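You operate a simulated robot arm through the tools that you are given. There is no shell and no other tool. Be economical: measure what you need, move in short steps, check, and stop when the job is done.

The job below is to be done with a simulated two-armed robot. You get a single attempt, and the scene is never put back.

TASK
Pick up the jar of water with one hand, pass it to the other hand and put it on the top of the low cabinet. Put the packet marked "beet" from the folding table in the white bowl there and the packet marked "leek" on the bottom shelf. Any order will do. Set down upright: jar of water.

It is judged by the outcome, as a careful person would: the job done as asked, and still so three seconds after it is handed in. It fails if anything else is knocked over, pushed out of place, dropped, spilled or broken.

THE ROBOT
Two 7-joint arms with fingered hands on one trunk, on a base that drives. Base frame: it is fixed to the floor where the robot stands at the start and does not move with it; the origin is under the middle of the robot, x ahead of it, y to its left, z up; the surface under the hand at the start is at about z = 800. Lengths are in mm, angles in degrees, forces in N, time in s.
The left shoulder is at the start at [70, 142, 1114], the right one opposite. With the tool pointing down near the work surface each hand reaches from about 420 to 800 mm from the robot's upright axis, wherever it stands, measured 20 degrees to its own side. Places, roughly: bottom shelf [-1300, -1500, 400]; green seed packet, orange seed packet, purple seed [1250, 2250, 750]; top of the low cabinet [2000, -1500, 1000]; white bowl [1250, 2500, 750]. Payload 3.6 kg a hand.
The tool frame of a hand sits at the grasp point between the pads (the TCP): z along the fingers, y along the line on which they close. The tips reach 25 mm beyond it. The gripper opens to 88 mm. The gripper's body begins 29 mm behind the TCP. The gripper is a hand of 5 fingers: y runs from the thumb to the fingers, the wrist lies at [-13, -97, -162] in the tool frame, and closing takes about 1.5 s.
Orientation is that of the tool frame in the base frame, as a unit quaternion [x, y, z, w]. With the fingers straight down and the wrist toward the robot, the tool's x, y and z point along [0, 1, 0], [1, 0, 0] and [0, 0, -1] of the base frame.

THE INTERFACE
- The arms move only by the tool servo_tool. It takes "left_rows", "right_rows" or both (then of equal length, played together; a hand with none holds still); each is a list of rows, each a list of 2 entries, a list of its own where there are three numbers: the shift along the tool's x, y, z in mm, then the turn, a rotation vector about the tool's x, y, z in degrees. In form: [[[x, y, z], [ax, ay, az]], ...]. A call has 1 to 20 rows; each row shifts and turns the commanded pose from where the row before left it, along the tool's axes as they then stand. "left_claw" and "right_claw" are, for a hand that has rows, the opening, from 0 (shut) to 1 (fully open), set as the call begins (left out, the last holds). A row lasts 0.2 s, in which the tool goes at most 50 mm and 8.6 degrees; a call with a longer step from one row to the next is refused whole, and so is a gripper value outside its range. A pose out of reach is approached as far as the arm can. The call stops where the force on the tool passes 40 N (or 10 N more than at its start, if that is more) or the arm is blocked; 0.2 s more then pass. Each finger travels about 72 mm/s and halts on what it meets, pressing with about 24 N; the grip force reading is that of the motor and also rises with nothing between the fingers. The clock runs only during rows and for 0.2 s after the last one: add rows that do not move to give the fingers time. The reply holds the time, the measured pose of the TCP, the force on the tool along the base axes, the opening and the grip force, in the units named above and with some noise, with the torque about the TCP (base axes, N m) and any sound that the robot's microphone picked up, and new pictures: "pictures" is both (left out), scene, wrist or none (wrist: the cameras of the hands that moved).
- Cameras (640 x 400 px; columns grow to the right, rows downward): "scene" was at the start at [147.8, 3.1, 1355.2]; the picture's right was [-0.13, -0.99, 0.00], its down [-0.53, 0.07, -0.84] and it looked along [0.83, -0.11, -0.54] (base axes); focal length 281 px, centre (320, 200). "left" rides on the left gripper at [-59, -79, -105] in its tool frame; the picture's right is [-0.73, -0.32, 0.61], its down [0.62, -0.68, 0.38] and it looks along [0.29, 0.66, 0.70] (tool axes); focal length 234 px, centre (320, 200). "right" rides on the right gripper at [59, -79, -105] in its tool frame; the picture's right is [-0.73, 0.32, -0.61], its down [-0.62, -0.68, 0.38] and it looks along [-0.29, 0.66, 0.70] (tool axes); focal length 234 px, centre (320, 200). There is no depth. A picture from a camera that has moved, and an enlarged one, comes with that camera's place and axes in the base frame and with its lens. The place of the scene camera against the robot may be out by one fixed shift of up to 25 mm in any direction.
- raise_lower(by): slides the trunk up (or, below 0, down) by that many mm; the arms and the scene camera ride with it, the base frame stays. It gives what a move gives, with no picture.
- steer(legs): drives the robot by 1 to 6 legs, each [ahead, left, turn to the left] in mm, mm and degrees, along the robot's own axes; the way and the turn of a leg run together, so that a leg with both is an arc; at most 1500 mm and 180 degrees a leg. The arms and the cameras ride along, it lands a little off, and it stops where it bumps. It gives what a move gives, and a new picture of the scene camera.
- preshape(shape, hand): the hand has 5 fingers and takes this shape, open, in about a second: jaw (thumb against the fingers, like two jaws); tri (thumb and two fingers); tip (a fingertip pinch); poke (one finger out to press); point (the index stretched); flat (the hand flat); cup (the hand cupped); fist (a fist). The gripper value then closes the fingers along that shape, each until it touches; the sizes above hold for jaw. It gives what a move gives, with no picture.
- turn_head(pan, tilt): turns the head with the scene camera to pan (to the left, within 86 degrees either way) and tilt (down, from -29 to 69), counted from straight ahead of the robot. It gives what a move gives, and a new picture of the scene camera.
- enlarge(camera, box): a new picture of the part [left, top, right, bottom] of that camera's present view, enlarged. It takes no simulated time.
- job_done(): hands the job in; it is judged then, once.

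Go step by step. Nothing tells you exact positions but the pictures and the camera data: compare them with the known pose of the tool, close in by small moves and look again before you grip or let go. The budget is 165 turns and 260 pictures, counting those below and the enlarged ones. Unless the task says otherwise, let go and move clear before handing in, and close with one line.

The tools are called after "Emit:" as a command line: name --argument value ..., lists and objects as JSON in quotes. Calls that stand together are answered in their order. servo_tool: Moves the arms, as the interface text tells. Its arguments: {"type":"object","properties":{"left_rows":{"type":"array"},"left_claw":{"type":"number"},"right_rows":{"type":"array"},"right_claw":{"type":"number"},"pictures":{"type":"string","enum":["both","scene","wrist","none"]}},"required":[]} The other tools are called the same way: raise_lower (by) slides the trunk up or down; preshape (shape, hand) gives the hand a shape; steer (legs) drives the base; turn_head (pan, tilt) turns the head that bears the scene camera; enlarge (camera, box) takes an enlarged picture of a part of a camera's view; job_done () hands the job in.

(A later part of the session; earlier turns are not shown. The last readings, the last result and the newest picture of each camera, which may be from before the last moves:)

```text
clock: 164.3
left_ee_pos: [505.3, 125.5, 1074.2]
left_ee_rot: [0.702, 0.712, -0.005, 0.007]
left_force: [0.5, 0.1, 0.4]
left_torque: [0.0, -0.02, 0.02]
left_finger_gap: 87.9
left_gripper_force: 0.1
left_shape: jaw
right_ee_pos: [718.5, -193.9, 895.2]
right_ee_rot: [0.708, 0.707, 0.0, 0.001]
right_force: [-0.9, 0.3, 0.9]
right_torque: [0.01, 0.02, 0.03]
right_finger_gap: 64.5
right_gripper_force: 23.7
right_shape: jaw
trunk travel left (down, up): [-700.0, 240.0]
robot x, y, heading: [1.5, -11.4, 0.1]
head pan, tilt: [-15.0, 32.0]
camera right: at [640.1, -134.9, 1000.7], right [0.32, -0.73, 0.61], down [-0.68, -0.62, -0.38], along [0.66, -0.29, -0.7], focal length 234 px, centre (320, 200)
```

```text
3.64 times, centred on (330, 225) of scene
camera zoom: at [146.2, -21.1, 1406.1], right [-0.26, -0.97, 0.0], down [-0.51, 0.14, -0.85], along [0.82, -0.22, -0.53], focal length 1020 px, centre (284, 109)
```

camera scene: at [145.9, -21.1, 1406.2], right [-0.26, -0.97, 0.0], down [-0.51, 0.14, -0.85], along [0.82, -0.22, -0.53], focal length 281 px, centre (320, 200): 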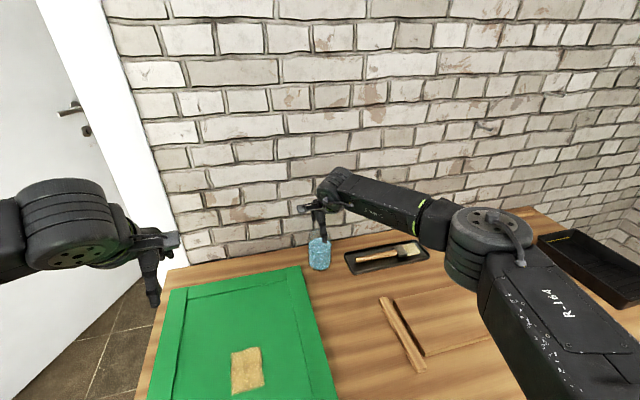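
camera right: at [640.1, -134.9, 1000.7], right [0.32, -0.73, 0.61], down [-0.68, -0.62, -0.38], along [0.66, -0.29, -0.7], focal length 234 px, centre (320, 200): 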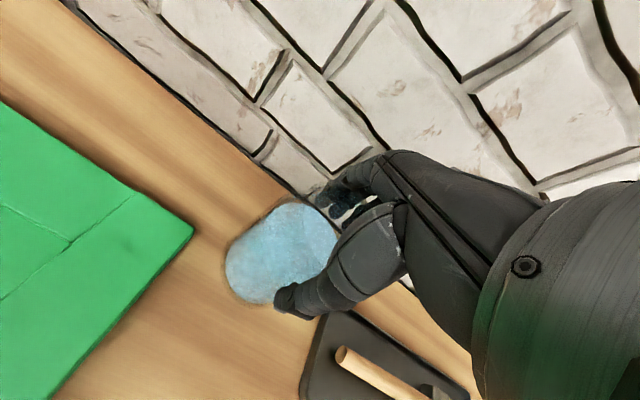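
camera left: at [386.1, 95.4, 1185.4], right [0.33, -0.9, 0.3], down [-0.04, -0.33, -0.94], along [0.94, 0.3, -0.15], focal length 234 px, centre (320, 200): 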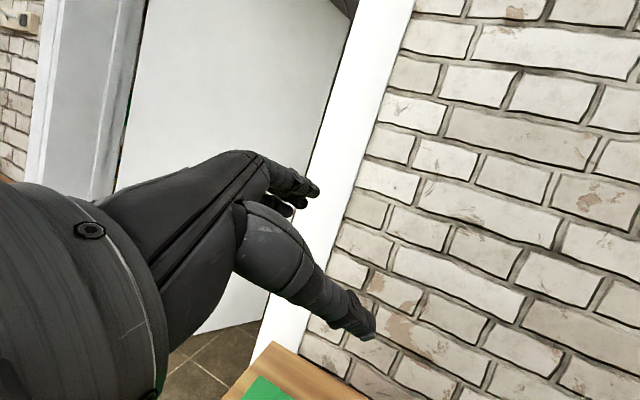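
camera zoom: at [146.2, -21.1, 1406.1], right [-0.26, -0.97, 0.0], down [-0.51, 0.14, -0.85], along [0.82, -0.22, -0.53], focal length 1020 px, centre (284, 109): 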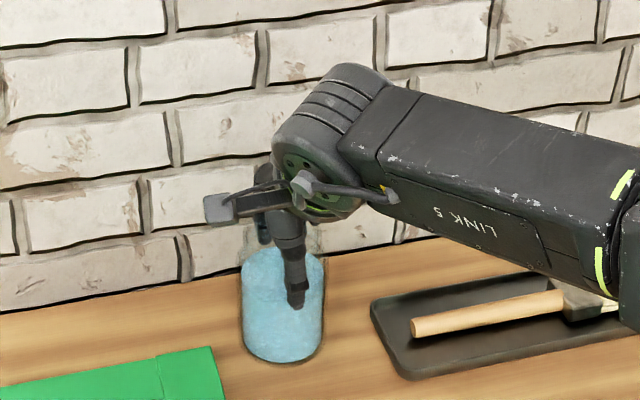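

Firm contact at 64.5 mm. Lift slowly.

Emit:
servo_tool --right_rows '[[[0, 0, -5], [0, 0, 0]], [[0, 0, -8], [0, 0, 0]], [[0, 0, -10], [0, 0, 0]], [[0, 0, -12], [0, 0, 0]], [[0, 0, -12], [0, 0, 0]], [[0, 0, -12], [0, 0, 0]], [[0, 0, 0], [0, 0, 0]]]' --pictures "scene"

Emit:
enlarge --camera "scene" --box '[270, 150, 390, 280]'

```text
clock: 165.9
left_ee_pos: [505.8, 124.6, 1073.9]
left_ee_rot: [0.702, 0.712, -0.004, 0.006]
left_force: [0.5, -0.7, -0.2]
left_torque: [-0.03, 0.0, -0.04]
left_finger_gap: 87.7
left_gripper_force: 0.0
left_shape: jaw
right_ee_pos: [720.3, -194.3, 952.9]
right_ee_rot: [0.708, 0.707, 0.0, 0.0]
right_force: [-0.3, -0.4, -3.8]
right_torque: [-0.04, -0.01, -0.03]
right_finger_gap: 64.6
right_gripper_force: 24.8
right_shape: jaw
trunk travel left (down, up): [-700.0, 240.0]
robot x, y, heading: [-1.6, -12.0, -0.1]
head pan, tilt: [-15.0, 32.0]
camera scene: at [147.0, -21.3, 1406.0], right [-0.26, -0.97, 0.0], down [-0.51, 0.14, -0.85], along [0.82, -0.22, -0.53], focal length 281 px, centre (320, 200)
```

scene: 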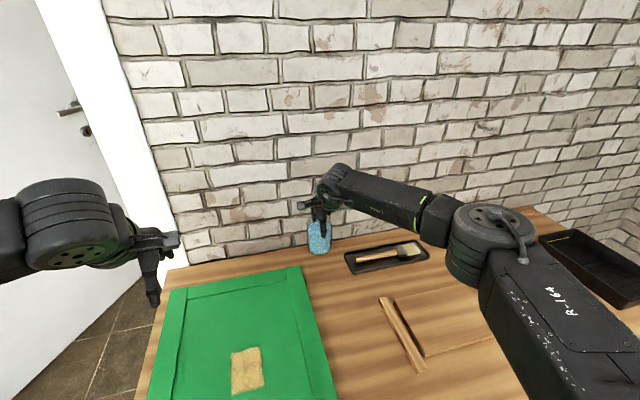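

```text
3.08 times, centred on (330, 215) of scene
camera zoom: at [147.0, -21.3, 1406.0], right [-0.26, -0.97, 0.0], down [-0.51, 0.14, -0.85], along [0.82, -0.22, -0.53], focal length 863 px, centre (289, 154)
```

zoom: 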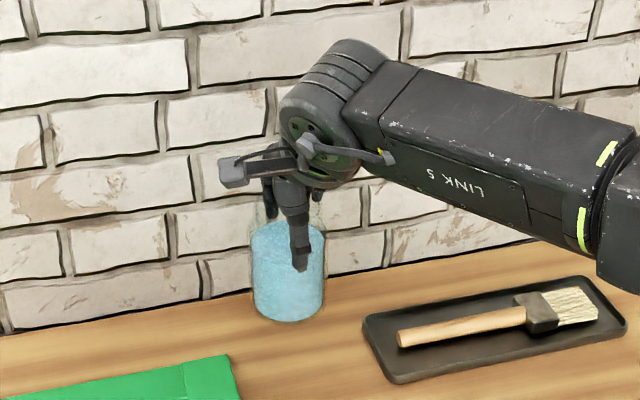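

The jar is lifted (≈4 N). Bring it back toward the body centre slowly while moving the left hand clear to the left.

Emit:
servo_tool --right_rows '[[[0, -3, -12], [0, 0, 0]], [[0, -6, -12], [0, 0, 0]], [[2, -10, -12], [0, 0, 0]], [[4, -14, -12], [0, 0, 0]], [[7, -14, -12], [0, 0, 0]], [[9, -14, -12], [0, 0, 0]], [[9, -14, -12], [0, 0, 0]], [[9, -14, -12], [0, 0, 0]], [[9, -14, -12], [0, 0, 0]], [[9, -14, -12], [0, 0, 0]], [[9, -14, -10], [0, 0, 0]], [[9, -14, -10], [0, 0, 0]], [[9, -14, -8], [0, 0, 0]], [[9, -14, -6], [0, 0, 0]], [[9, -10, -3], [0, 0, 0]], [[6, -6, 0], [0, 0, 0]], [[3, -3, 0], [0, 0, 0]], [[0, 0, 0], [0, 0, 0]]]' --left_rows '[[[12, 0, 0], [0, 0, 0]], [[12, 0, 0], [0, 0, 0]], [[12, 0, 0], [0, 0, 0]], [[12, 0, 0], [0, 0, 0]], [[12, 0, 0], [0, 0, 0]], [[12, 0, 0], [0, 0, 0]], [[12, 0, 0], [0, 0, 0]], [[12, 0, 0], [0, 0, 0]], [[12, 0, 0], [0, 0, 0]], [[12, 0, 0], [0, 0, 0]], [[0, 0, 0], [0, 0, 0]], [[0, 0, 0], [0, 0, 0]], [[0, 0, 0], [0, 0, 0]], [[0, 0, 0], [0, 0, 0]], [[0, 0, 0], [0, 0, 0]], [[0, 0, 0], [0, 0, 0]], [[0, 0, 0], [0, 0, 0]], [[0, 0, 0], [0, 0, 0]]]' --pictures "scene"

```text
clock: 169.7
left_ee_pos: [504.6, 243.9, 1071.9]
left_ee_rot: [0.703, 0.711, -0.005, 0.007]
left_force: [0.4, 0.4, -0.2]
left_torque: [0.0, 0.01, 0.01]
left_finger_gap: 87.7
left_gripper_force: 0.1
left_shape: jaw
right_ee_pos: [527.6, -79.3, 1111.3]
right_ee_rot: [0.708, 0.707, 0.001, 0.001]
right_force: [0.2, -0.2, -3.3]
right_torque: [0.01, -0.01, 0.01]
right_finger_gap: 64.4
right_gripper_force: 23.8
right_shape: jaw
trunk travel left (down, up): [-700.0, 240.0]
robot x, y, heading: [3.4, -13.0, -0.3]
head pan, tilt: [-15.0, 32.0]
camera scene: at [146.7, -21.1, 1406.1], right [-0.26, -0.97, 0.0], down [-0.51, 0.14, -0.85], along [0.82, -0.22, -0.53], focal length 281 px, centre (320, 200)
```

scene: 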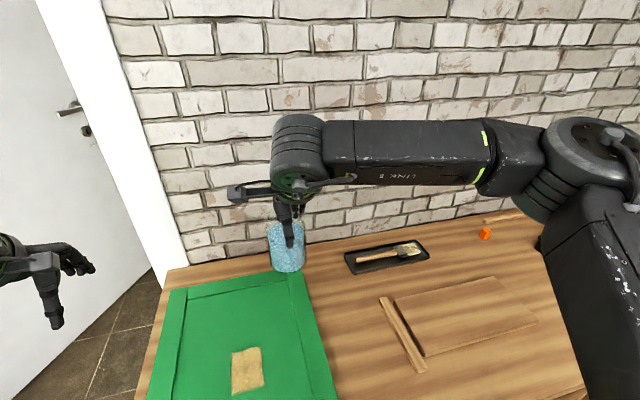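

Now roll the left hand horizontal at its place while the right moves the jar slightly to centre.

Emit:
servo_tool --right_rows '[[[2, -1, 0], [0, 0, 0]], [[4, -2, 0], [0, 0, 0]], [[6, -2, 0], [0, 0, 0]], [[6, -2, 0], [0, 0, 0]], [[6, -2, 0], [0, 0, 0]], [[6, -2, 0], [0, 0, 0]], [[6, -2, 0], [0, 0, 0]], [[6, -2, 0], [0, 0, 0]], [[6, -1, 0], [0, 0, 0]], [[6, -1, 0], [0, 0, 0]], [[6, 0, 0], [0, 0, 0]], [[6, 0, 0], [0, 0, 0]], [[4, 0, 0], [0, 0, 0]], [[2, 0, 0], [0, 0, 0]], [[0, 0, 0], [0, 0, 0]], [[0, 0, 0], [0, 0, 0]]]' --left_rows '[[[0, 0, 0], [0, -6, 0]], [[0, 0, 0], [0, -6, 0]], [[0, 0, 0], [0, -6, 0]], [[0, 0, 0], [0, -6, 0]], [[0, 0, 0], [0, -6, 0]], [[0, 0, 0], [0, -6, 0]], [[0, 0, 0], [0, -6, 0]], [[0, 0, 0], [0, -6, 0]], [[0, 0, 0], [0, -6, 0]], [[0, 0, 0], [0, -6, 0]], [[0, 0, 0], [0, -6, 0]], [[0, 0, 0], [0, -6, 0]], [[0, 0, 0], [0, -6, 0]], [[0, 0, 0], [0, -6, 0]], [[0, 0, 0], [0, -6, 0]], [[0, 0, 0], [0, 0, 0]]]' --pictures "scene"

```text
clock: 173.1
left_ee_pos: [503.2, 245.6, 1071.6]
left_ee_rot: [0.493, 0.498, -0.5, 0.508]
left_force: [1.0, 0.4, 0.0]
left_torque: [-0.01, 0.01, -0.02]
left_finger_gap: 88.0
left_gripper_force: 0.0
left_shape: jaw
right_ee_pos: [509.4, -9.7, 1110.6]
right_ee_rot: [0.708, 0.707, 0.0, 0.0]
right_force: [-0.4, 0.2, -3.8]
right_torque: [0.02, 0.01, -0.02]
right_finger_gap: 64.2
right_gripper_force: 23.5
right_shape: jaw
trunk travel left (down, up): [-700.0, 240.0]
robot x, y, heading: [-2.1, -12.2, -0.2]
head pan, tilt: [-15.0, 32.0]
camera scene: at [146.5, -20.9, 1406.1], right [-0.26, -0.97, 0.0], down [-0.51, 0.14, -0.85], along [0.82, -0.22, -0.53], focal length 281 px, centre (320, 200)
```

scene: 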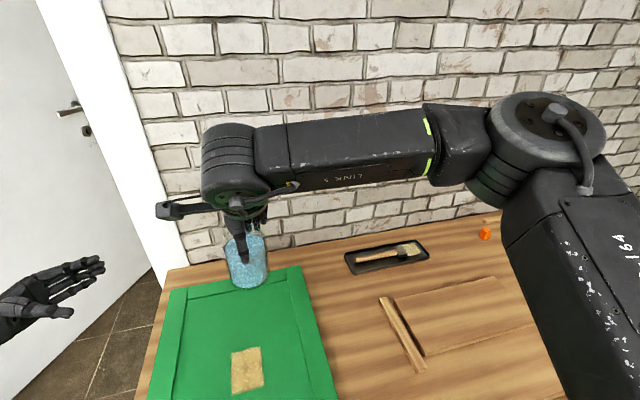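

Everything's clear. Approach with the left hand to a standoff just left of the jar at lower-body height.

Emit:
servo_tool --left_rows '[[[2, 0.6, 17], [0, 0, 0]], [[2, 0.6, 17], [0, 0, 0]], [[2, 0.6, 17], [0, 0, 0]], [[2, 0.6, 17], [0, 0, 0]], [[2, 0.6, 17], [0, 0, 0]], [[2, 0.6, 17], [0, 0, 0]], [[2, 0.6, 17], [0, 0, 0]], [[2, 0.6, 17], [0, 0, 0]], [[2, 0.6, 17], [0, 0, 0]], [[2, 0.6, 17], [0, 0, 0]], [[0, 0, 0], [0, 0, 0]]]' --pictures "wrist"

Emit:
turn_head --pan 5 --tilt 35

Emit:
enlarge --camera "scene" --box '[220, 130, 420, 330]'

```text
clock: 175.5
left_ee_pos: [511.9, 76.4, 1056.2]
left_ee_rot: [0.492, 0.498, -0.501, 0.508]
left_force: [0.0, -0.8, 0.6]
left_torque: [0.01, 0.03, 0.0]
left_finger_gap: 87.9
left_gripper_force: 0.1
left_shape: jaw
right_ee_pos: [510.6, -8.6, 1111.5]
right_ee_rot: [0.708, 0.707, 0.0, 0.0]
right_force: [-1.5, 1.1, -3.6]
right_torque: [0.02, -0.03, 0.01]
right_finger_gap: 64.3
right_gripper_force: 24.4
right_shape: jaw
trunk travel left (down, up): [-700.0, 240.0]
robot x, y, heading: [-2.0, -13.1, -0.2]
head pan, tilt: [-15.0, 32.0]
camera left: at [433.2, 181.5, 1114.6], right [-0.32, -0.6, 0.74], down [-0.68, -0.4, -0.62], along [0.67, -0.69, -0.28], focal length 234 px, centre (320, 200)
```

left: 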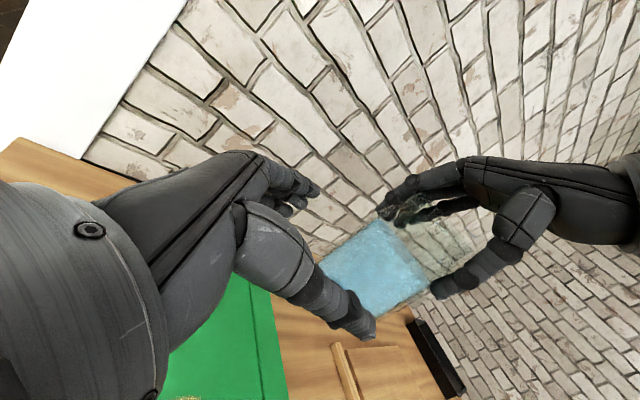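

```text
clock: 176.3
left_ee_pos: [513.2, 74.1, 1056.7]
left_ee_rot: [0.494, 0.499, -0.5, 0.508]
left_force: [-0.1, 0.1, 0.4]
left_torque: [-0.02, 0.01, 0.02]
left_finger_gap: 87.8
left_gripper_force: 0.1
left_shape: jaw
right_ee_pos: [510.5, -9.2, 1111.5]
right_ee_rot: [0.708, 0.707, 0.0, -0.001]
right_force: [0.3, 0.2, -3.7]
right_torque: [-0.04, -0.02, -0.01]
right_finger_gap: 64.6
right_gripper_force: 23.9
right_shape: jaw
trunk travel left (down, up): [-700.0, 240.0]
robot x, y, heading: [1.6, -14.6, -0.1]
head pan, tilt: [5.0, 35.0]
camera scene: at [147.9, 9.7, 1401.4], right [0.08, -1.0, 0.0], down [-0.57, -0.05, -0.82], along [0.82, 0.07, -0.57], focal length 281 px, centre (320, 200)
```

scene: 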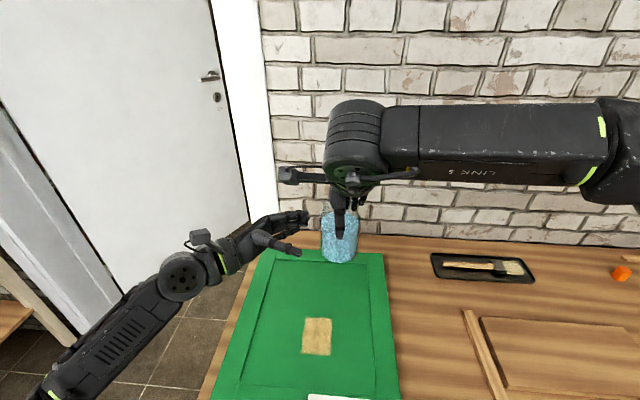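

```text
2.00 times, centred on (320, 230) of scene
camera zoom: at [147.9, 9.7, 1401.4], right [0.08, -1.0, 0.0], down [-0.57, -0.05, -0.82], along [0.82, 0.07, -0.57], focal length 561 px, centre (320, 140)
```

zoom: 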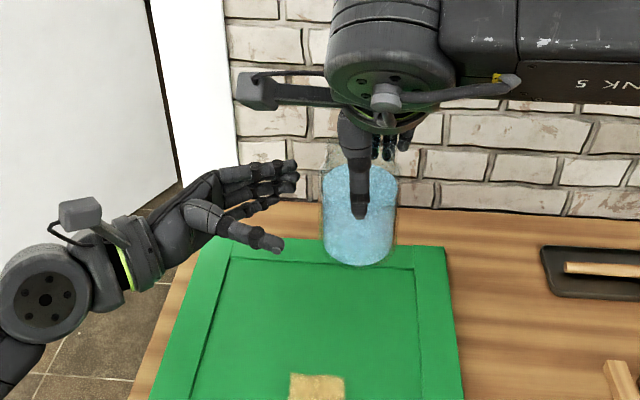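

Geometry agrees: jar base ≈1016, right fingers above 1086. Lower the left slightly and advance around the jar's lower body.

Emit:
servo_tool --left_rows '[[[2, -1, 0], [0, 0, 0]], [[2, -1, 0], [0, 0, 0]], [[3, 0, 0], [0, 0, 0]], [[0, 0, 8], [0, 0, 0]], [[0, 0, 8], [0, 0, 0]], [[0, 0, 8], [0, 0, 0]], [[0, 0, 8], [0, 0, 0]], [[0, 0, 8], [0, 0, 0]], [[0, 0, 8], [0, 0, 0]], [[0, 0, 7], [0, 0, 0]], [[0, 0, 7], [0, 0, 0]], [[0, 0, 5], [0, 0, 0]], [[0, 0, 0], [0, 0, 0]]]' --pictures "wrist"

Emit:
enlarge --camera "scene" --box '[260, 150, 420, 290]'

Emit:
enlarge --camera "right" --box '[170, 130, 410, 370]'

```text
clock: 179.1
left_ee_pos: [511.0, 7.8, 1048.9]
left_ee_rot: [0.494, 0.498, -0.5, 0.508]
left_force: [-0.3, 0.3, -0.5]
left_torque: [-0.01, 0.01, 0.0]
left_finger_gap: 87.9
left_gripper_force: 0.0
left_shape: jaw
right_ee_pos: [509.6, -10.0, 1110.4]
right_ee_rot: [0.708, 0.706, 0.0, 0.0]
right_force: [-0.2, -0.3, -4.6]
right_torque: [0.01, -0.05, 0.01]
right_finger_gap: 64.2
right_gripper_force: 24.0
right_shape: jaw
trunk travel left (down, up): [-700.0, 240.0]
robot x, y, heading: [-2.9, -15.9, -0.4]
head pan, tilt: [5.0, 35.0]
camera left: at [431.8, 114.3, 1105.0], right [-0.32, -0.6, 0.74], down [-0.68, -0.4, -0.62], along [0.67, -0.69, -0.28], focal length 234 px, centre (320, 200)
```

left: 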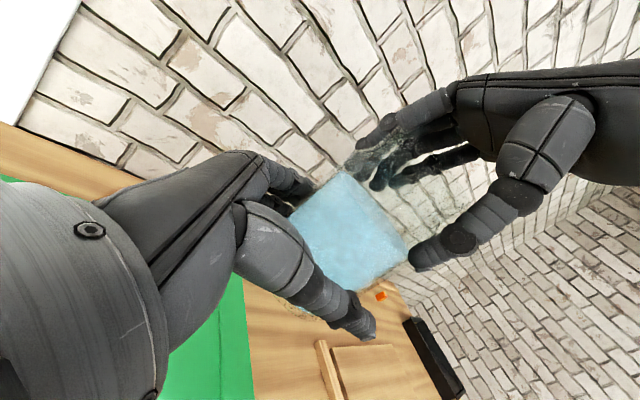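

```text
2.86 times, centred on (340, 220) of scene
camera zoom: at [147.9, 10.0, 1401.4], right [0.08, -1.0, 0.0], down [-0.57, -0.05, -0.82], along [0.82, 0.07, -0.57], focal length 802 px, centre (263, 143)
```

zoom: 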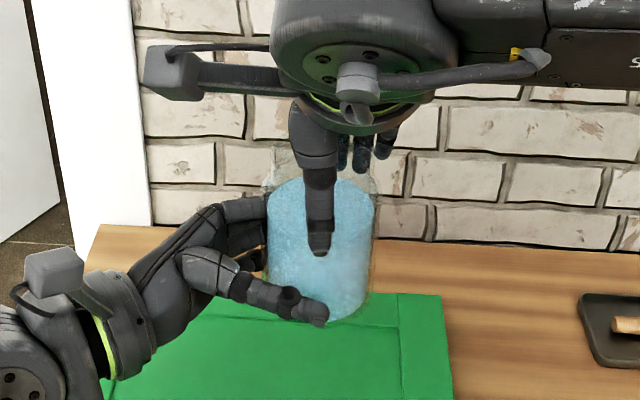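

```text
1.67 times, centred on (290, 250) of right
camera zoom: at [431.1, 49.8, 1216.3], right [0.32, -0.73, 0.61], down [-0.68, -0.62, -0.38], along [0.66, -0.29, -0.7], focal length 390 px, centre (370, 117)
```

zoom: 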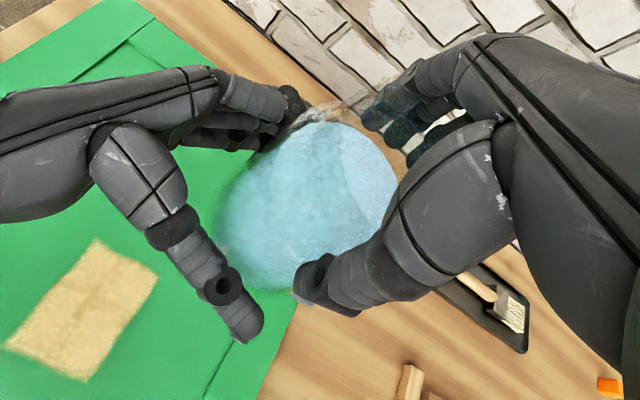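

Advance a little more and then close the left hand on the lower body.

Emit:
servo_tool --left_rows '[[[0, 0, 4], [0, 0, 0]], [[0, 0, 4], [0, 0, 0]], [[0, 0, 0], [0, 0, 0]]]' --pictures "none"

Emit:
servo_tool --left_rows '[[[0, 0, 0], [0, 0, 0]], [[0, 0, 0], [0, 0, 0]], [[0, 0, 0], [0, 0, 0]], [[0, 0, 0], [0, 0, 0]], [[0, 0, 0], [0, 0, 0]], [[0, 0, 0], [0, 0, 0]], [[0, 0, 0], [0, 0, 0]], [[0, 0, 0], [0, 0, 0]]]' --left_claw 0 --pictures "wrist"

Emit:
enlarge --camera "scene" --box '[260, 150, 420, 290]'

Emit:
enlarge --camera "right" --box '[170, 130, 410, 370]'

```text
clock: 179.9
left_ee_pos: [511.7, -0.5, 1046.2]
left_ee_rot: [0.495, 0.498, -0.5, 0.507]
left_force: [0.0, 0.6, -0.4]
left_torque: [-0.02, -0.04, 0.0]
left_finger_gap: 88.0
left_gripper_force: 0.0
left_shape: jaw
right_ee_pos: [510.5, -7.8, 1109.9]
right_ee_rot: [0.708, 0.707, -0.001, 0.0]
right_force: [0.1, -0.4, -3.4]
right_torque: [-0.03, 0.05, -0.01]
right_finger_gap: 64.7
right_gripper_force: 24.1
right_shape: jaw
trunk travel left (down, up): [-700.0, 240.0]
robot x, y, heading: [2.8, -14.3, -0.3]
head pan, tilt: [5.0, 35.0]
```

```text
clock: 181.7
left_ee_pos: [510.8, 0.6, 1048.3]
left_ee_rot: [0.494, 0.498, -0.501, 0.508]
left_force: [-1.8, -0.6, 0.2]
left_torque: [0.04, -0.06, 0.01]
left_finger_gap: 67.9
left_gripper_force: 24.1
left_shape: jaw
right_ee_pos: [510.2, -8.7, 1110.1]
right_ee_rot: [0.708, 0.706, 0.0, 0.0]
right_force: [1.2, 0.2, -4.1]
right_torque: [-0.01, -0.04, -0.01]
right_finger_gap: 64.4
right_gripper_force: 24.3
right_shape: jaw
trunk travel left (down, up): [-700.0, 240.0]
robot x, y, heading: [4.3, -13.0, -0.2]
head pan, tilt: [5.0, 35.0]
camera left: at [431.4, 106.4, 1104.8], right [-0.32, -0.6, 0.74], down [-0.68, -0.4, -0.62], along [0.67, -0.69, -0.28], focal length 234 px, centre (320, 200)
```

left: 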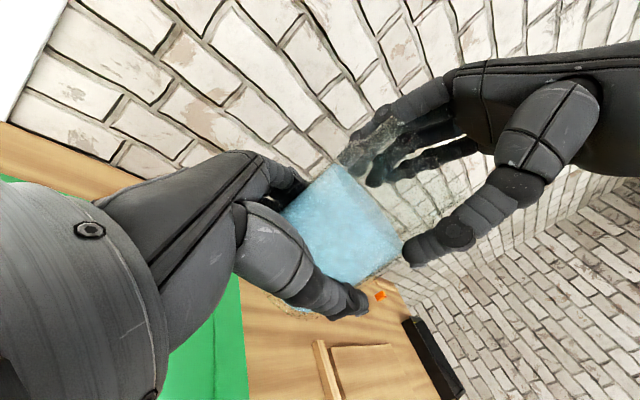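

```text
2.86 times, centred on (340, 220) of scene
camera zoom: at [147.9, 9.8, 1401.4], right [0.08, -1.0, 0.0], down [-0.57, -0.05, -0.82], along [0.82, 0.07, -0.57], focal length 802 px, centre (263, 143)
```

zoom: 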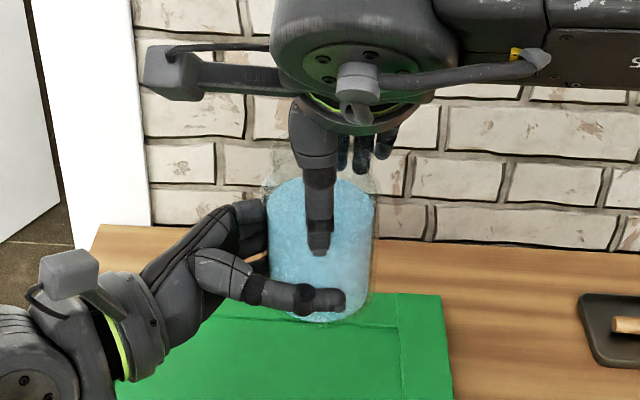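

```text
1.67 times, centred on (290, 250) of right
camera zoom: at [431.1, 49.7, 1216.3], right [0.32, -0.73, 0.61], down [-0.68, -0.62, -0.38], along [0.66, -0.29, -0.7], focal length 390 px, centre (370, 117)
```

zoom: 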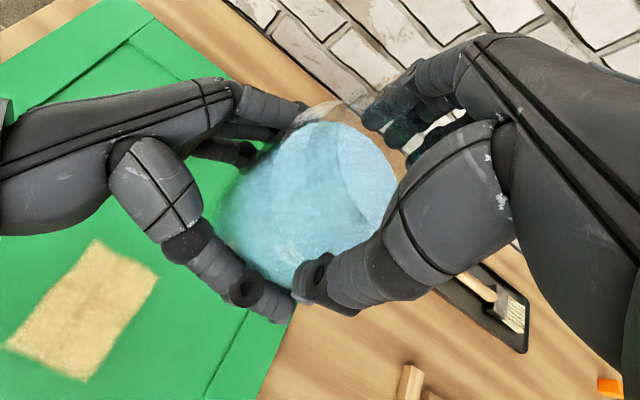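

Left grip is firm at 67.9 mm. Release the right hand.

Emit:
servo_tool --right_rows '[[[0, 0, 0], [0, 0, 0]], [[0, 0, 0], [0, 0, 0]], [[0, 0, 0], [0, 0, 0]], [[0, 0, 0], [0, 0, 0]], [[0, 0, 0], [0, 0, 0]], [[0, 0, 0], [0, 0, 0]]]' --right_claw 1 --pictures "wrist"

Emit:
enlarge --camera "left" --box '[200, 80, 520, 360]'

```text
clock: 183.1
left_ee_pos: [511.7, 0.3, 1047.4]
left_ee_rot: [0.494, 0.498, -0.501, 0.507]
left_force: [0.7, -0.6, -0.7]
left_torque: [0.05, 0.0, -0.02]
left_finger_gap: 67.9
left_gripper_force: 24.3
left_shape: jaw
right_ee_pos: [509.2, -9.3, 1110.2]
right_ee_rot: [0.708, 0.706, 0.0, -0.001]
right_force: [0.1, -0.7, 0.6]
right_torque: [-0.01, 0.01, -0.02]
right_finger_gap: 88.0
right_gripper_force: 0.0
right_shape: jaw
trunk travel left (down, up): [-700.0, 240.0]
robot x, y, heading: [-1.7, -13.9, -0.3]
head pan, tilt: [5.0, 35.0]
camera right: at [431.1, 49.7, 1216.3], right [0.32, -0.73, 0.61], down [-0.68, -0.62, -0.38], along [0.66, -0.29, -0.7], focal length 234 px, centre (320, 200)
```

right: 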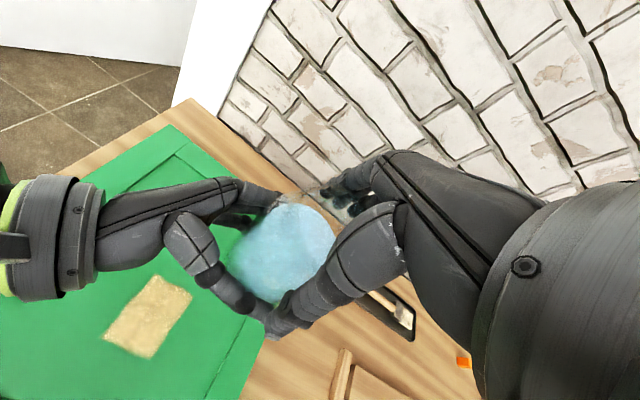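

```text
1.43 times, centred on (360, 220) of left
camera zoom: at [431.4, 106.4, 1104.8], right [-0.32, -0.6, 0.74], down [-0.68, -0.4, -0.62], along [0.67, -0.69, -0.28], focal length 334 px, centre (263, 171)
```

zoom: 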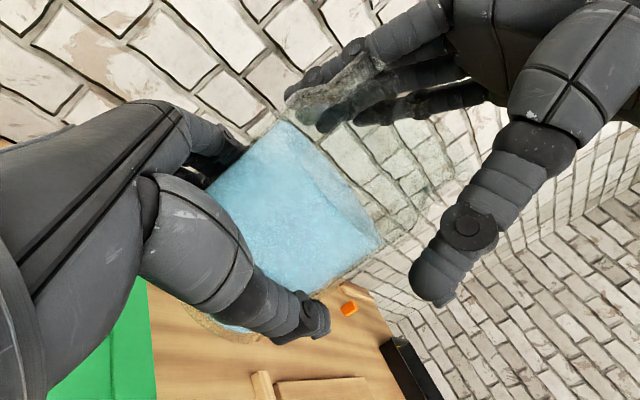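

Right is open. Lift the right hand up slowly and check the jar remains with the left.

Emit:
servo_tool --right_rows '[[[0, 0, -8], [0, 0, 0]], [[0, 0, -10], [0, 0, 0]], [[0, 0, -12], [0, 0, 0]], [[0, 0, -14], [0, 0, 0]], [[0, 0, -14], [0, 0, 0]], [[0, 0, 0], [0, 0, 0]]]' --pictures "scene"

Emit:
enlarge --camera "left" --box '[200, 80, 520, 360]'

```text
clock: 184.5
left_ee_pos: [510.4, -0.4, 1047.4]
left_ee_rot: [0.494, 0.498, -0.5, 0.507]
left_force: [0.2, -1.0, -0.3]
left_torque: [0.03, -0.01, -0.03]
left_finger_gap: 68.0
left_gripper_force: 24.0
left_shape: jaw
right_ee_pos: [511.1, -8.8, 1168.6]
right_ee_rot: [0.708, 0.706, 0.0, -0.001]
right_force: [-0.1, -0.5, 0.5]
right_torque: [0.02, -0.02, 0.01]
right_finger_gap: 87.7
right_gripper_force: 0.0
right_shape: jaw
trunk travel left (down, up): [-700.0, 240.0]
robot x, y, heading: [-2.8, -11.5, -0.2]
head pan, tilt: [5.0, 35.0]
camera scene: at [148.1, 9.7, 1401.4], right [0.08, -1.0, 0.0], down [-0.57, -0.05, -0.82], along [0.82, 0.07, -0.57], focal length 281 px, centre (320, 200)
```

scene: 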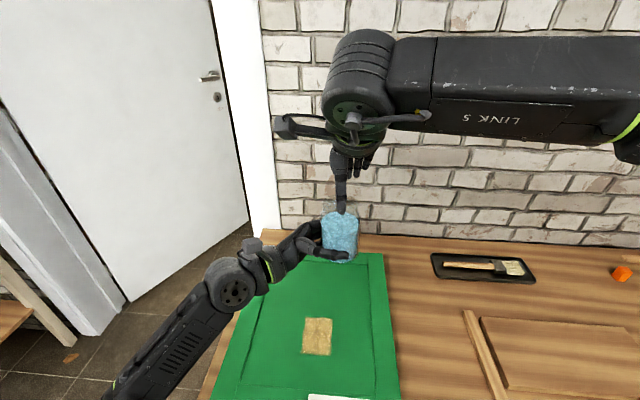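

```text
1.43 times, centred on (360, 220) of left
camera zoom: at [431.6, 106.4, 1104.7], right [-0.32, -0.6, 0.74], down [-0.68, -0.4, -0.62], along [0.67, -0.69, -0.28], focal length 334 px, centre (263, 171)
```

zoom: 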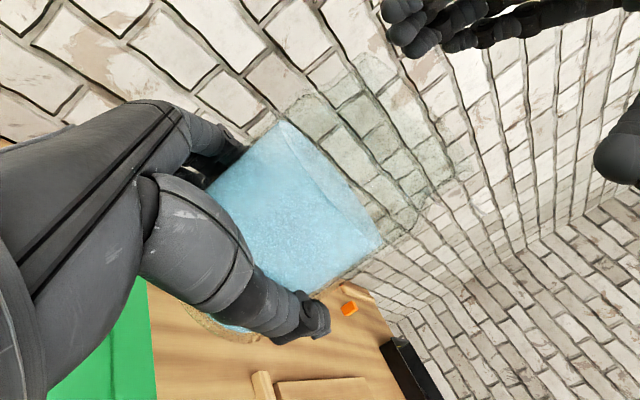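

The handover worked; the left hand holds the jar upright. Now move the right hand away and roll it in to a compact pose, then inspect the doorway.

Emit:
servo_tool --right_rows '[[[0, 0, -15], [0, 0, 0]], [[0, 0, -15], [0, 0, 0]], [[0, 0, -15], [0, 0, 0]], [[-15, 0, -5], [0, 0, 0]], [[-20, 0, 0], [0, 0, 0]], [[-20, 0, 0], [0, 0, 0]], [[-20, 0, 0], [0, 0, 0]], [[-20, 0, 0], [0, 0, 0]], [[-20, 0, 0], [0, 0, 0]], [[-20, 0, 0], [0, 0, 0]], [[-20, 0, 4], [0, 0, 0]], [[-20, 0, 8], [0, 0, 0]], [[-20, 0, 8], [0, 0, 0]], [[-20, -5, 8], [0, 0, 0]], [[-20, -5, 8], [0, 0, 0]], [[-20, -5, 8], [0, 0, 0]], [[0, 0, 0], [0, 0, 0]]]' --pictures "none"

Emit:
turn_head --pan 35 --tilt 25

Emit:
turn_head --pan 50 --tilt 50

```text
clock: 188.1
left_ee_pos: [511.5, 1.7, 1048.7]
left_ee_rot: [0.492, 0.499, -0.501, 0.508]
left_force: [-0.3, -0.1, 0.2]
left_torque: [0.02, -0.01, -0.01]
left_finger_gap: 67.7
left_gripper_force: 23.8
left_shape: jaw
right_ee_pos: [496.2, -263.6, 1173.5]
right_ee_rot: [0.707, 0.707, -0.001, 0.001]
right_force: [-0.6, -0.8, -0.5]
right_torque: [-0.02, -0.01, 0.03]
right_finger_gap: 87.8
right_gripper_force: 0.0
right_shape: jaw
trunk travel left (down, up): [-700.0, 240.0]
robot x, y, heading: [1.3, -11.7, 0.0]
head pan, tilt: [5.0, 35.0]
```

```text
clock: 189.1
left_ee_pos: [510.3, -0.6, 1047.0]
left_ee_rot: [0.493, 0.498, -0.5, 0.508]
left_force: [-0.6, -0.9, 0.0]
left_torque: [0.05, 0.02, -0.02]
left_finger_gap: 67.5
left_gripper_force: 23.9
left_shape: jaw
right_ee_pos: [495.0, -262.5, 1173.9]
right_ee_rot: [0.708, 0.706, 0.0, 0.0]
right_force: [-0.1, 0.0, -0.6]
right_torque: [-0.01, -0.02, 0.0]
right_finger_gap: 87.7
right_gripper_force: 0.0
right_shape: jaw
trunk travel left (down, up): [-700.0, 240.0]
robot x, y, heading: [2.0, -11.5, -0.0]
head pan, tilt: [35.0, 25.0]
camera scene: at [135.8, 54.8, 1417.2], right [0.57, -0.82, 0.0], down [-0.35, -0.24, -0.91], along [0.74, 0.52, -0.42], focal length 281 px, centre (320, 200)
```

scene: 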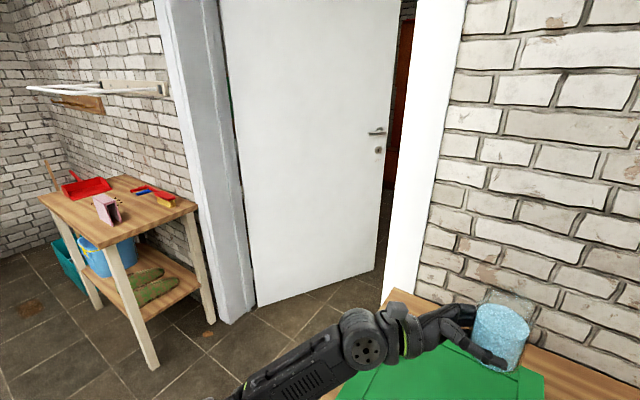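

```text
clock: 190.0
left_ee_pos: [511.8, 0.9, 1047.8]
left_ee_rot: [0.494, 0.499, -0.5, 0.508]
left_force: [0.2, -0.5, -1.1]
left_torque: [0.02, -0.01, -0.01]
left_finger_gap: 67.9
left_gripper_force: 24.2
left_shape: jaw
right_ee_pos: [495.0, -263.6, 1173.3]
right_ee_rot: [0.708, 0.706, 0.0, 0.0]
right_force: [-0.9, 0.8, 0.2]
right_torque: [-0.02, 0.01, 0.01]
right_finger_gap: 88.0
right_gripper_force: 0.1
right_shape: jaw
trunk travel left (down, up): [-700.0, 240.0]
robot x, y, heading: [0.8, -12.3, -0.3]
head pan, tilt: [50.0, 50.0]
camera scene: at [109.8, 61.1, 1379.8], right [0.76, -0.65, 0.0], down [-0.49, -0.58, -0.64], along [0.41, 0.49, -0.77], focal length 281 px, centre (320, 200)
```

scene: 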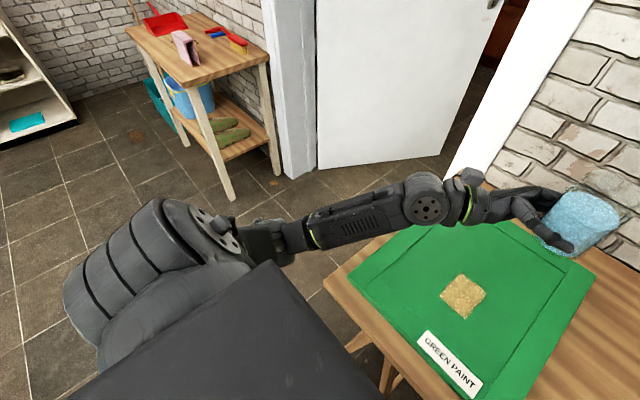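

The left arm is compact with the elbow near the body. I'll roll the right hand in the mirrored pose so its elbow tucks too.

Emit:
servo_tool --right_rows '[[[0, 0, 0], [0, 6, 0]], [[0, 0, 0], [0, 6, 0]], [[0, 0, 0], [0, 6, 0]], [[0, 0, 0], [0, 6, 0]], [[0, 0, 0], [0, 6, 0]], [[0, 0, 0], [0, 6, 0]], [[0, 0, 0], [0, 6, 0]], [[0, 0, 0], [0, 6, 0]], [[0, 0, 0], [0, 6, 0]], [[0, 0, 0], [0, 6, 0]], [[0, 0, 0], [0, 6, 0]], [[0, 0, 0], [0, 6, 0]], [[0, 0, 0], [0, 6, 0]], [[0, 0, 0], [0, 6, 0]], [[0, 0, 0], [0, 0, 0]]]' --pictures "none"

Emit:
turn_head --pan -40 --tilt 50

```text
clock: 193.2
left_ee_pos: [510.4, 0.1, 1048.0]
left_ee_rot: [0.493, 0.499, -0.501, 0.507]
left_force: [-0.9, 0.1, -0.4]
left_torque: [0.04, -0.01, 0.01]
left_finger_gap: 67.9
left_gripper_force: 23.7
left_shape: jaw
right_ee_pos: [492.9, -263.2, 1174.7]
right_ee_rot: [0.526, 0.525, 0.474, -0.473]
right_force: [1.0, -0.8, 1.0]
right_torque: [-0.03, -0.01, 0.02]
right_finger_gap: 87.5
right_gripper_force: 0.1
right_shape: jaw
trunk travel left (down, up): [-700.0, 240.0]
robot x, y, heading: [-0.4, -17.2, -0.4]
head pan, tilt: [50.0, 50.0]
```

```text
clock: 194.8
left_ee_pos: [511.2, -0.1, 1047.8]
left_ee_rot: [0.494, 0.498, -0.5, 0.508]
left_force: [1.1, -0.4, 0.1]
left_torque: [0.0, 0.01, 0.04]
left_finger_gap: 67.9
left_gripper_force: 23.9
left_shape: jaw
right_ee_pos: [494.3, -264.1, 1175.7]
right_ee_rot: [0.526, 0.525, 0.473, -0.473]
right_force: [-0.3, 0.5, -0.5]
right_torque: [-0.03, 0.0, 0.02]
right_finger_gap: 87.8
right_gripper_force: 0.1
right_shape: jaw
trunk travel left (down, up): [-700.0, 240.0]
robot x, y, heading: [-0.7, -16.6, 0.0]
head pan, tilt: [-40.0, 50.0]
camera scene: at [119.0, -47.3, 1379.7], right [-0.64, -0.76, 0.0], down [-0.59, 0.49, -0.64], along [0.49, -0.41, -0.77], focal length 281 px, centre (320, 200)
```

scene: 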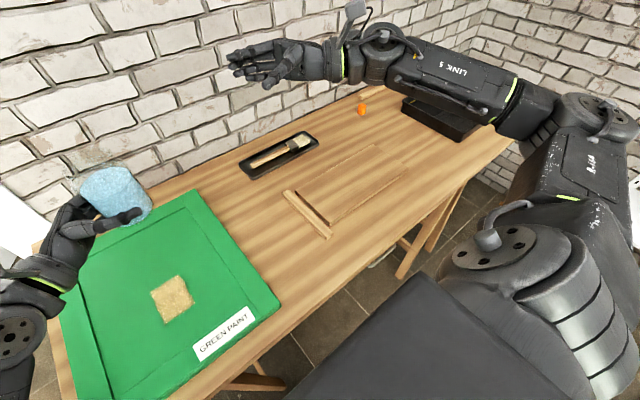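

The right elbow is still wide; lowering and moving that hand inward should tuck it.

Emit:
servo_tool --right_rows '[[[-12, 0.8, 10], [0, 0, 0]], [[-12, 0.8, 10], [0, 0, 0]], [[-12, 0.8, 10], [0, 0, 0]], [[-12, 0.8, 10], [0, 0, 0]], [[-12, 0.8, 10], [0, 0, 0]], [[-12, 0.8, 10], [0, 0, 0]], [[-12, 0.8, 10], [0, 0, 0]], [[-12, 0.8, 10], [0, 0, 0]], [[-12, 0.8, 10], [0, 0, 0]], [[-12, 0.8, 10], [0, 0, 0]], [[-12, 0.8, 10], [0, 0, 0]], [[0, 0, 0], [0, 0, 0]]]' --pictures "scene"

```text
clock: 197.4
left_ee_pos: [510.4, 0.6, 1046.8]
left_ee_rot: [0.493, 0.499, -0.5, 0.508]
left_force: [0.2, -0.1, -0.3]
left_torque: [0.05, 0.0, 0.02]
left_finger_gap: 67.8
left_gripper_force: 24.0
left_shape: jaw
right_ee_pos: [502.1, -169.5, 1032.0]
right_ee_rot: [0.526, 0.525, 0.473, -0.474]
right_force: [0.4, 0.9, 0.0]
right_torque: [-0.02, 0.02, -0.02]
right_finger_gap: 88.0
right_gripper_force: 0.1
right_shape: jaw
trunk travel left (down, up): [-700.0, 240.0]
robot x, y, heading: [2.0, -11.6, -0.3]
head pan, tilt: [-40.0, 50.0]
camera scene: at [118.9, -47.4, 1379.7], right [-0.64, -0.76, 0.0], down [-0.59, 0.49, -0.64], along [0.49, -0.41, -0.77], focal length 281 px, centre (320, 200)
```

scene: 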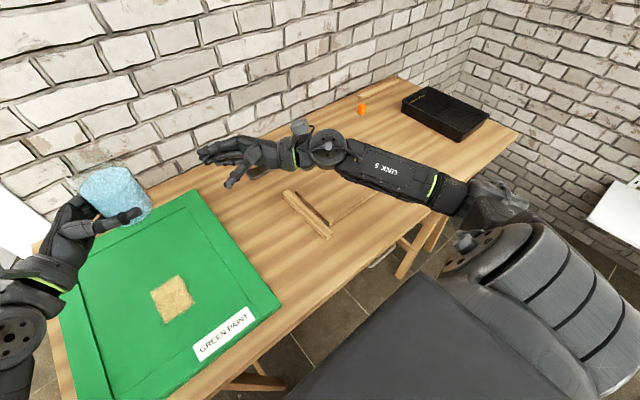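

Emit:
servo_tool --right_rows '[[[-10, 0, 3], [0, 0, 0]], [[-10, 0, 3], [0, 0, 0]], [[-10, 0, 3], [0, 0, 0]], [[-10, 0, 3], [0, 0, 0]], [[-10, 0, 3], [0, 0, 0]], [[-10, 0, 3], [0, 0, 0]], [[-10, 0, 3], [0, 0, 0]], [[-10, 0, 3], [0, 0, 0]], [[-10, 0, 3], [0, 0, 0]], [[0, 0, 0], [0, 0, 0]]]' --pictures "scene"

```text
clock: 199.6
left_ee_pos: [511.2, 0.0, 1046.9]
left_ee_rot: [0.494, 0.498, -0.5, 0.508]
left_force: [0.1, 0.7, 0.7]
left_torque: [0.05, -0.03, -0.01]
left_finger_gap: 67.7
left_gripper_force: 24.2
left_shape: jaw
right_ee_pos: [502.1, -149.2, 939.1]
right_ee_rot: [0.526, 0.525, 0.474, -0.473]
right_force: [-0.1, -0.8, 0.5]
right_torque: [-0.02, 0.02, -0.02]
right_finger_gap: 87.5
right_gripper_force: 0.0
right_shape: jaw
trunk travel left (down, up): [-700.0, 240.0]
robot x, y, heading: [1.9, -11.3, -0.1]
head pan, tilt: [-40.0, 50.0]
camera scene: at [118.9, -47.4, 1379.7], right [-0.64, -0.76, 0.0], down [-0.59, 0.49, -0.64], along [0.49, -0.41, -0.77], focal length 281 px, centre (320, 200)
```

scene: 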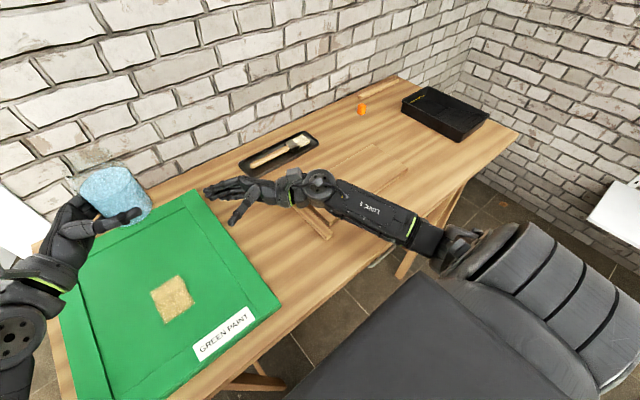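

Compact now. Drive sideways left to line up with the doorway, then turn slightly right.

Emit:
steer --legs '[[0, 1096, 0], [0, 0, -20]]'

Emit:
turn_head --pan 10 --tilt 30

```text
clock: 206.4
left_ee_pos: [493.0, 936.0, 1047.5]
left_ee_rot: [-0.574, -0.404, 0.581, -0.412]
left_force: [0.2, 0.3, 0.2]
left_torque: [0.03, -0.02, 0.05]
left_finger_gap: 67.7
left_gripper_force: 24.3
left_shape: jaw
right_ee_pos: [434.9, 797.0, 940.3]
right_ee_rot: [0.611, 0.424, 0.549, -0.382]
right_force: [-0.5, 0.2, -0.1]
right_torque: [-0.01, -0.01, -0.03]
right_finger_gap: 87.5
right_gripper_force: 0.0
right_shape: jaw
trunk travel left (down, up): [-700.0, 240.0]
robot x, y, heading: [12.7, 1099.8, -20.2]
head pan, tilt: [-40.0, 50.0]
camera scene: at [104.4, 1030.2, 1379.7], right [-0.87, -0.49, 0.0], down [-0.38, 0.67, -0.64], along [0.32, -0.56, -0.77], focal length 281 px, centre (320, 200)
```

scene: 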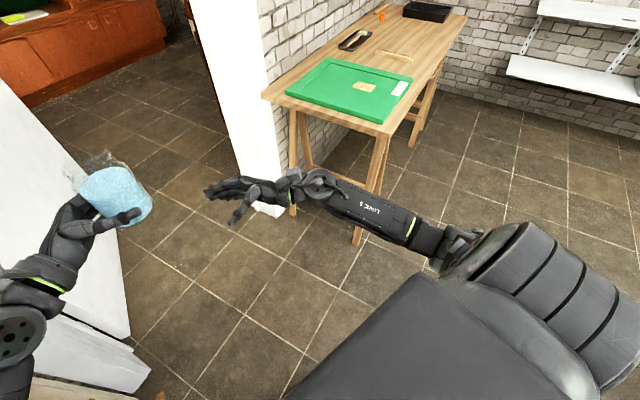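

```text
clock: 207.6
left_ee_pos: [492.5, 935.9, 1046.4]
left_ee_rot: [-0.573, -0.404, 0.582, -0.412]
left_force: [0.7, 0.1, -0.8]
left_torque: [-0.01, 0.02, -0.02]
left_finger_gap: 67.8
left_gripper_force: 24.0
left_shape: jaw
right_ee_pos: [433.8, 797.2, 939.7]
right_ee_rot: [0.609, 0.425, 0.55, -0.382]
right_force: [0.1, -1.2, 0.1]
right_torque: [0.02, 0.02, 0.03]
right_finger_gap: 87.9
right_gripper_force: 0.2
right_shape: jaw
trunk travel left (down, up): [-700.0, 240.0]
robot x, y, heading: [15.7, 1100.1, -20.4]
head pan, tilt: [10.0, 30.0]
camera scene: at [155.3, 1080.7, 1409.2], right [-0.18, -0.98, 0.0], down [-0.49, 0.09, -0.87], along [0.85, -0.16, -0.5], focal length 281 px, centre (320, 200)
```

scene: 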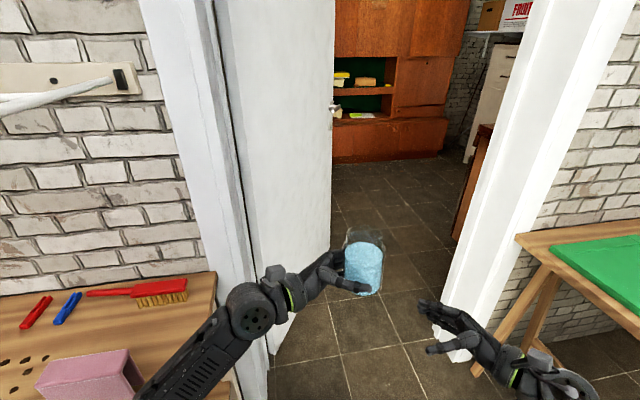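

The doorway is clear with the corridor between leaf and right jamb. Drive forward along this line in stages.

Emit:
steer --legs '[[700, 0, 0]]'

```text
clock: 210.4
left_ee_pos: [950.9, 779.1, 1042.3]
left_ee_rot: [-0.565, -0.419, 0.577, -0.415]
left_force: [0.4, 0.3, 0.4]
left_torque: [0.07, -0.09, -0.03]
left_finger_gap: 67.7
left_gripper_force: 23.8
left_shape: jaw
right_ee_pos: [900.0, 638.4, 946.8]
right_ee_rot: [0.601, 0.436, 0.546, -0.387]
right_force: [-0.5, 0.8, -0.2]
right_torque: [-0.01, -0.01, -0.02]
right_finger_gap: 87.8
right_gripper_force: 0.0
right_shape: jaw
trunk travel left (down, up): [-700.0, 240.0]
robot x, y, heading: [475.5, 928.8, -18.9]
head pan, tilt: [10.0, 30.0]
stopped in leg 1: the robot was blocked; the commanded pose is now the measured one
camera scene: at [607.0, 913.7, 1411.7], right [-0.15, -0.99, 0.0], down [-0.48, 0.08, -0.87], along [0.86, -0.13, -0.49], focal length 281 px, centre (320, 200)
```

scene: 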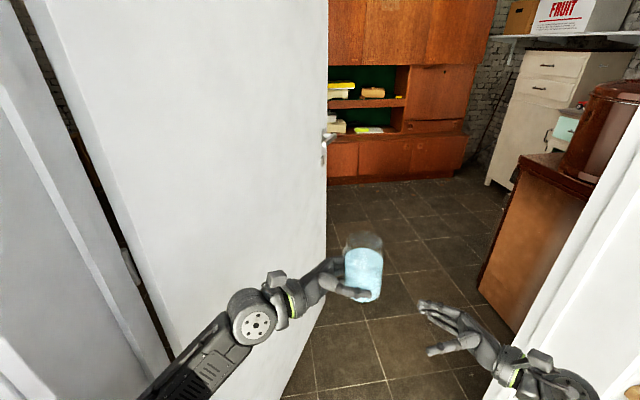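

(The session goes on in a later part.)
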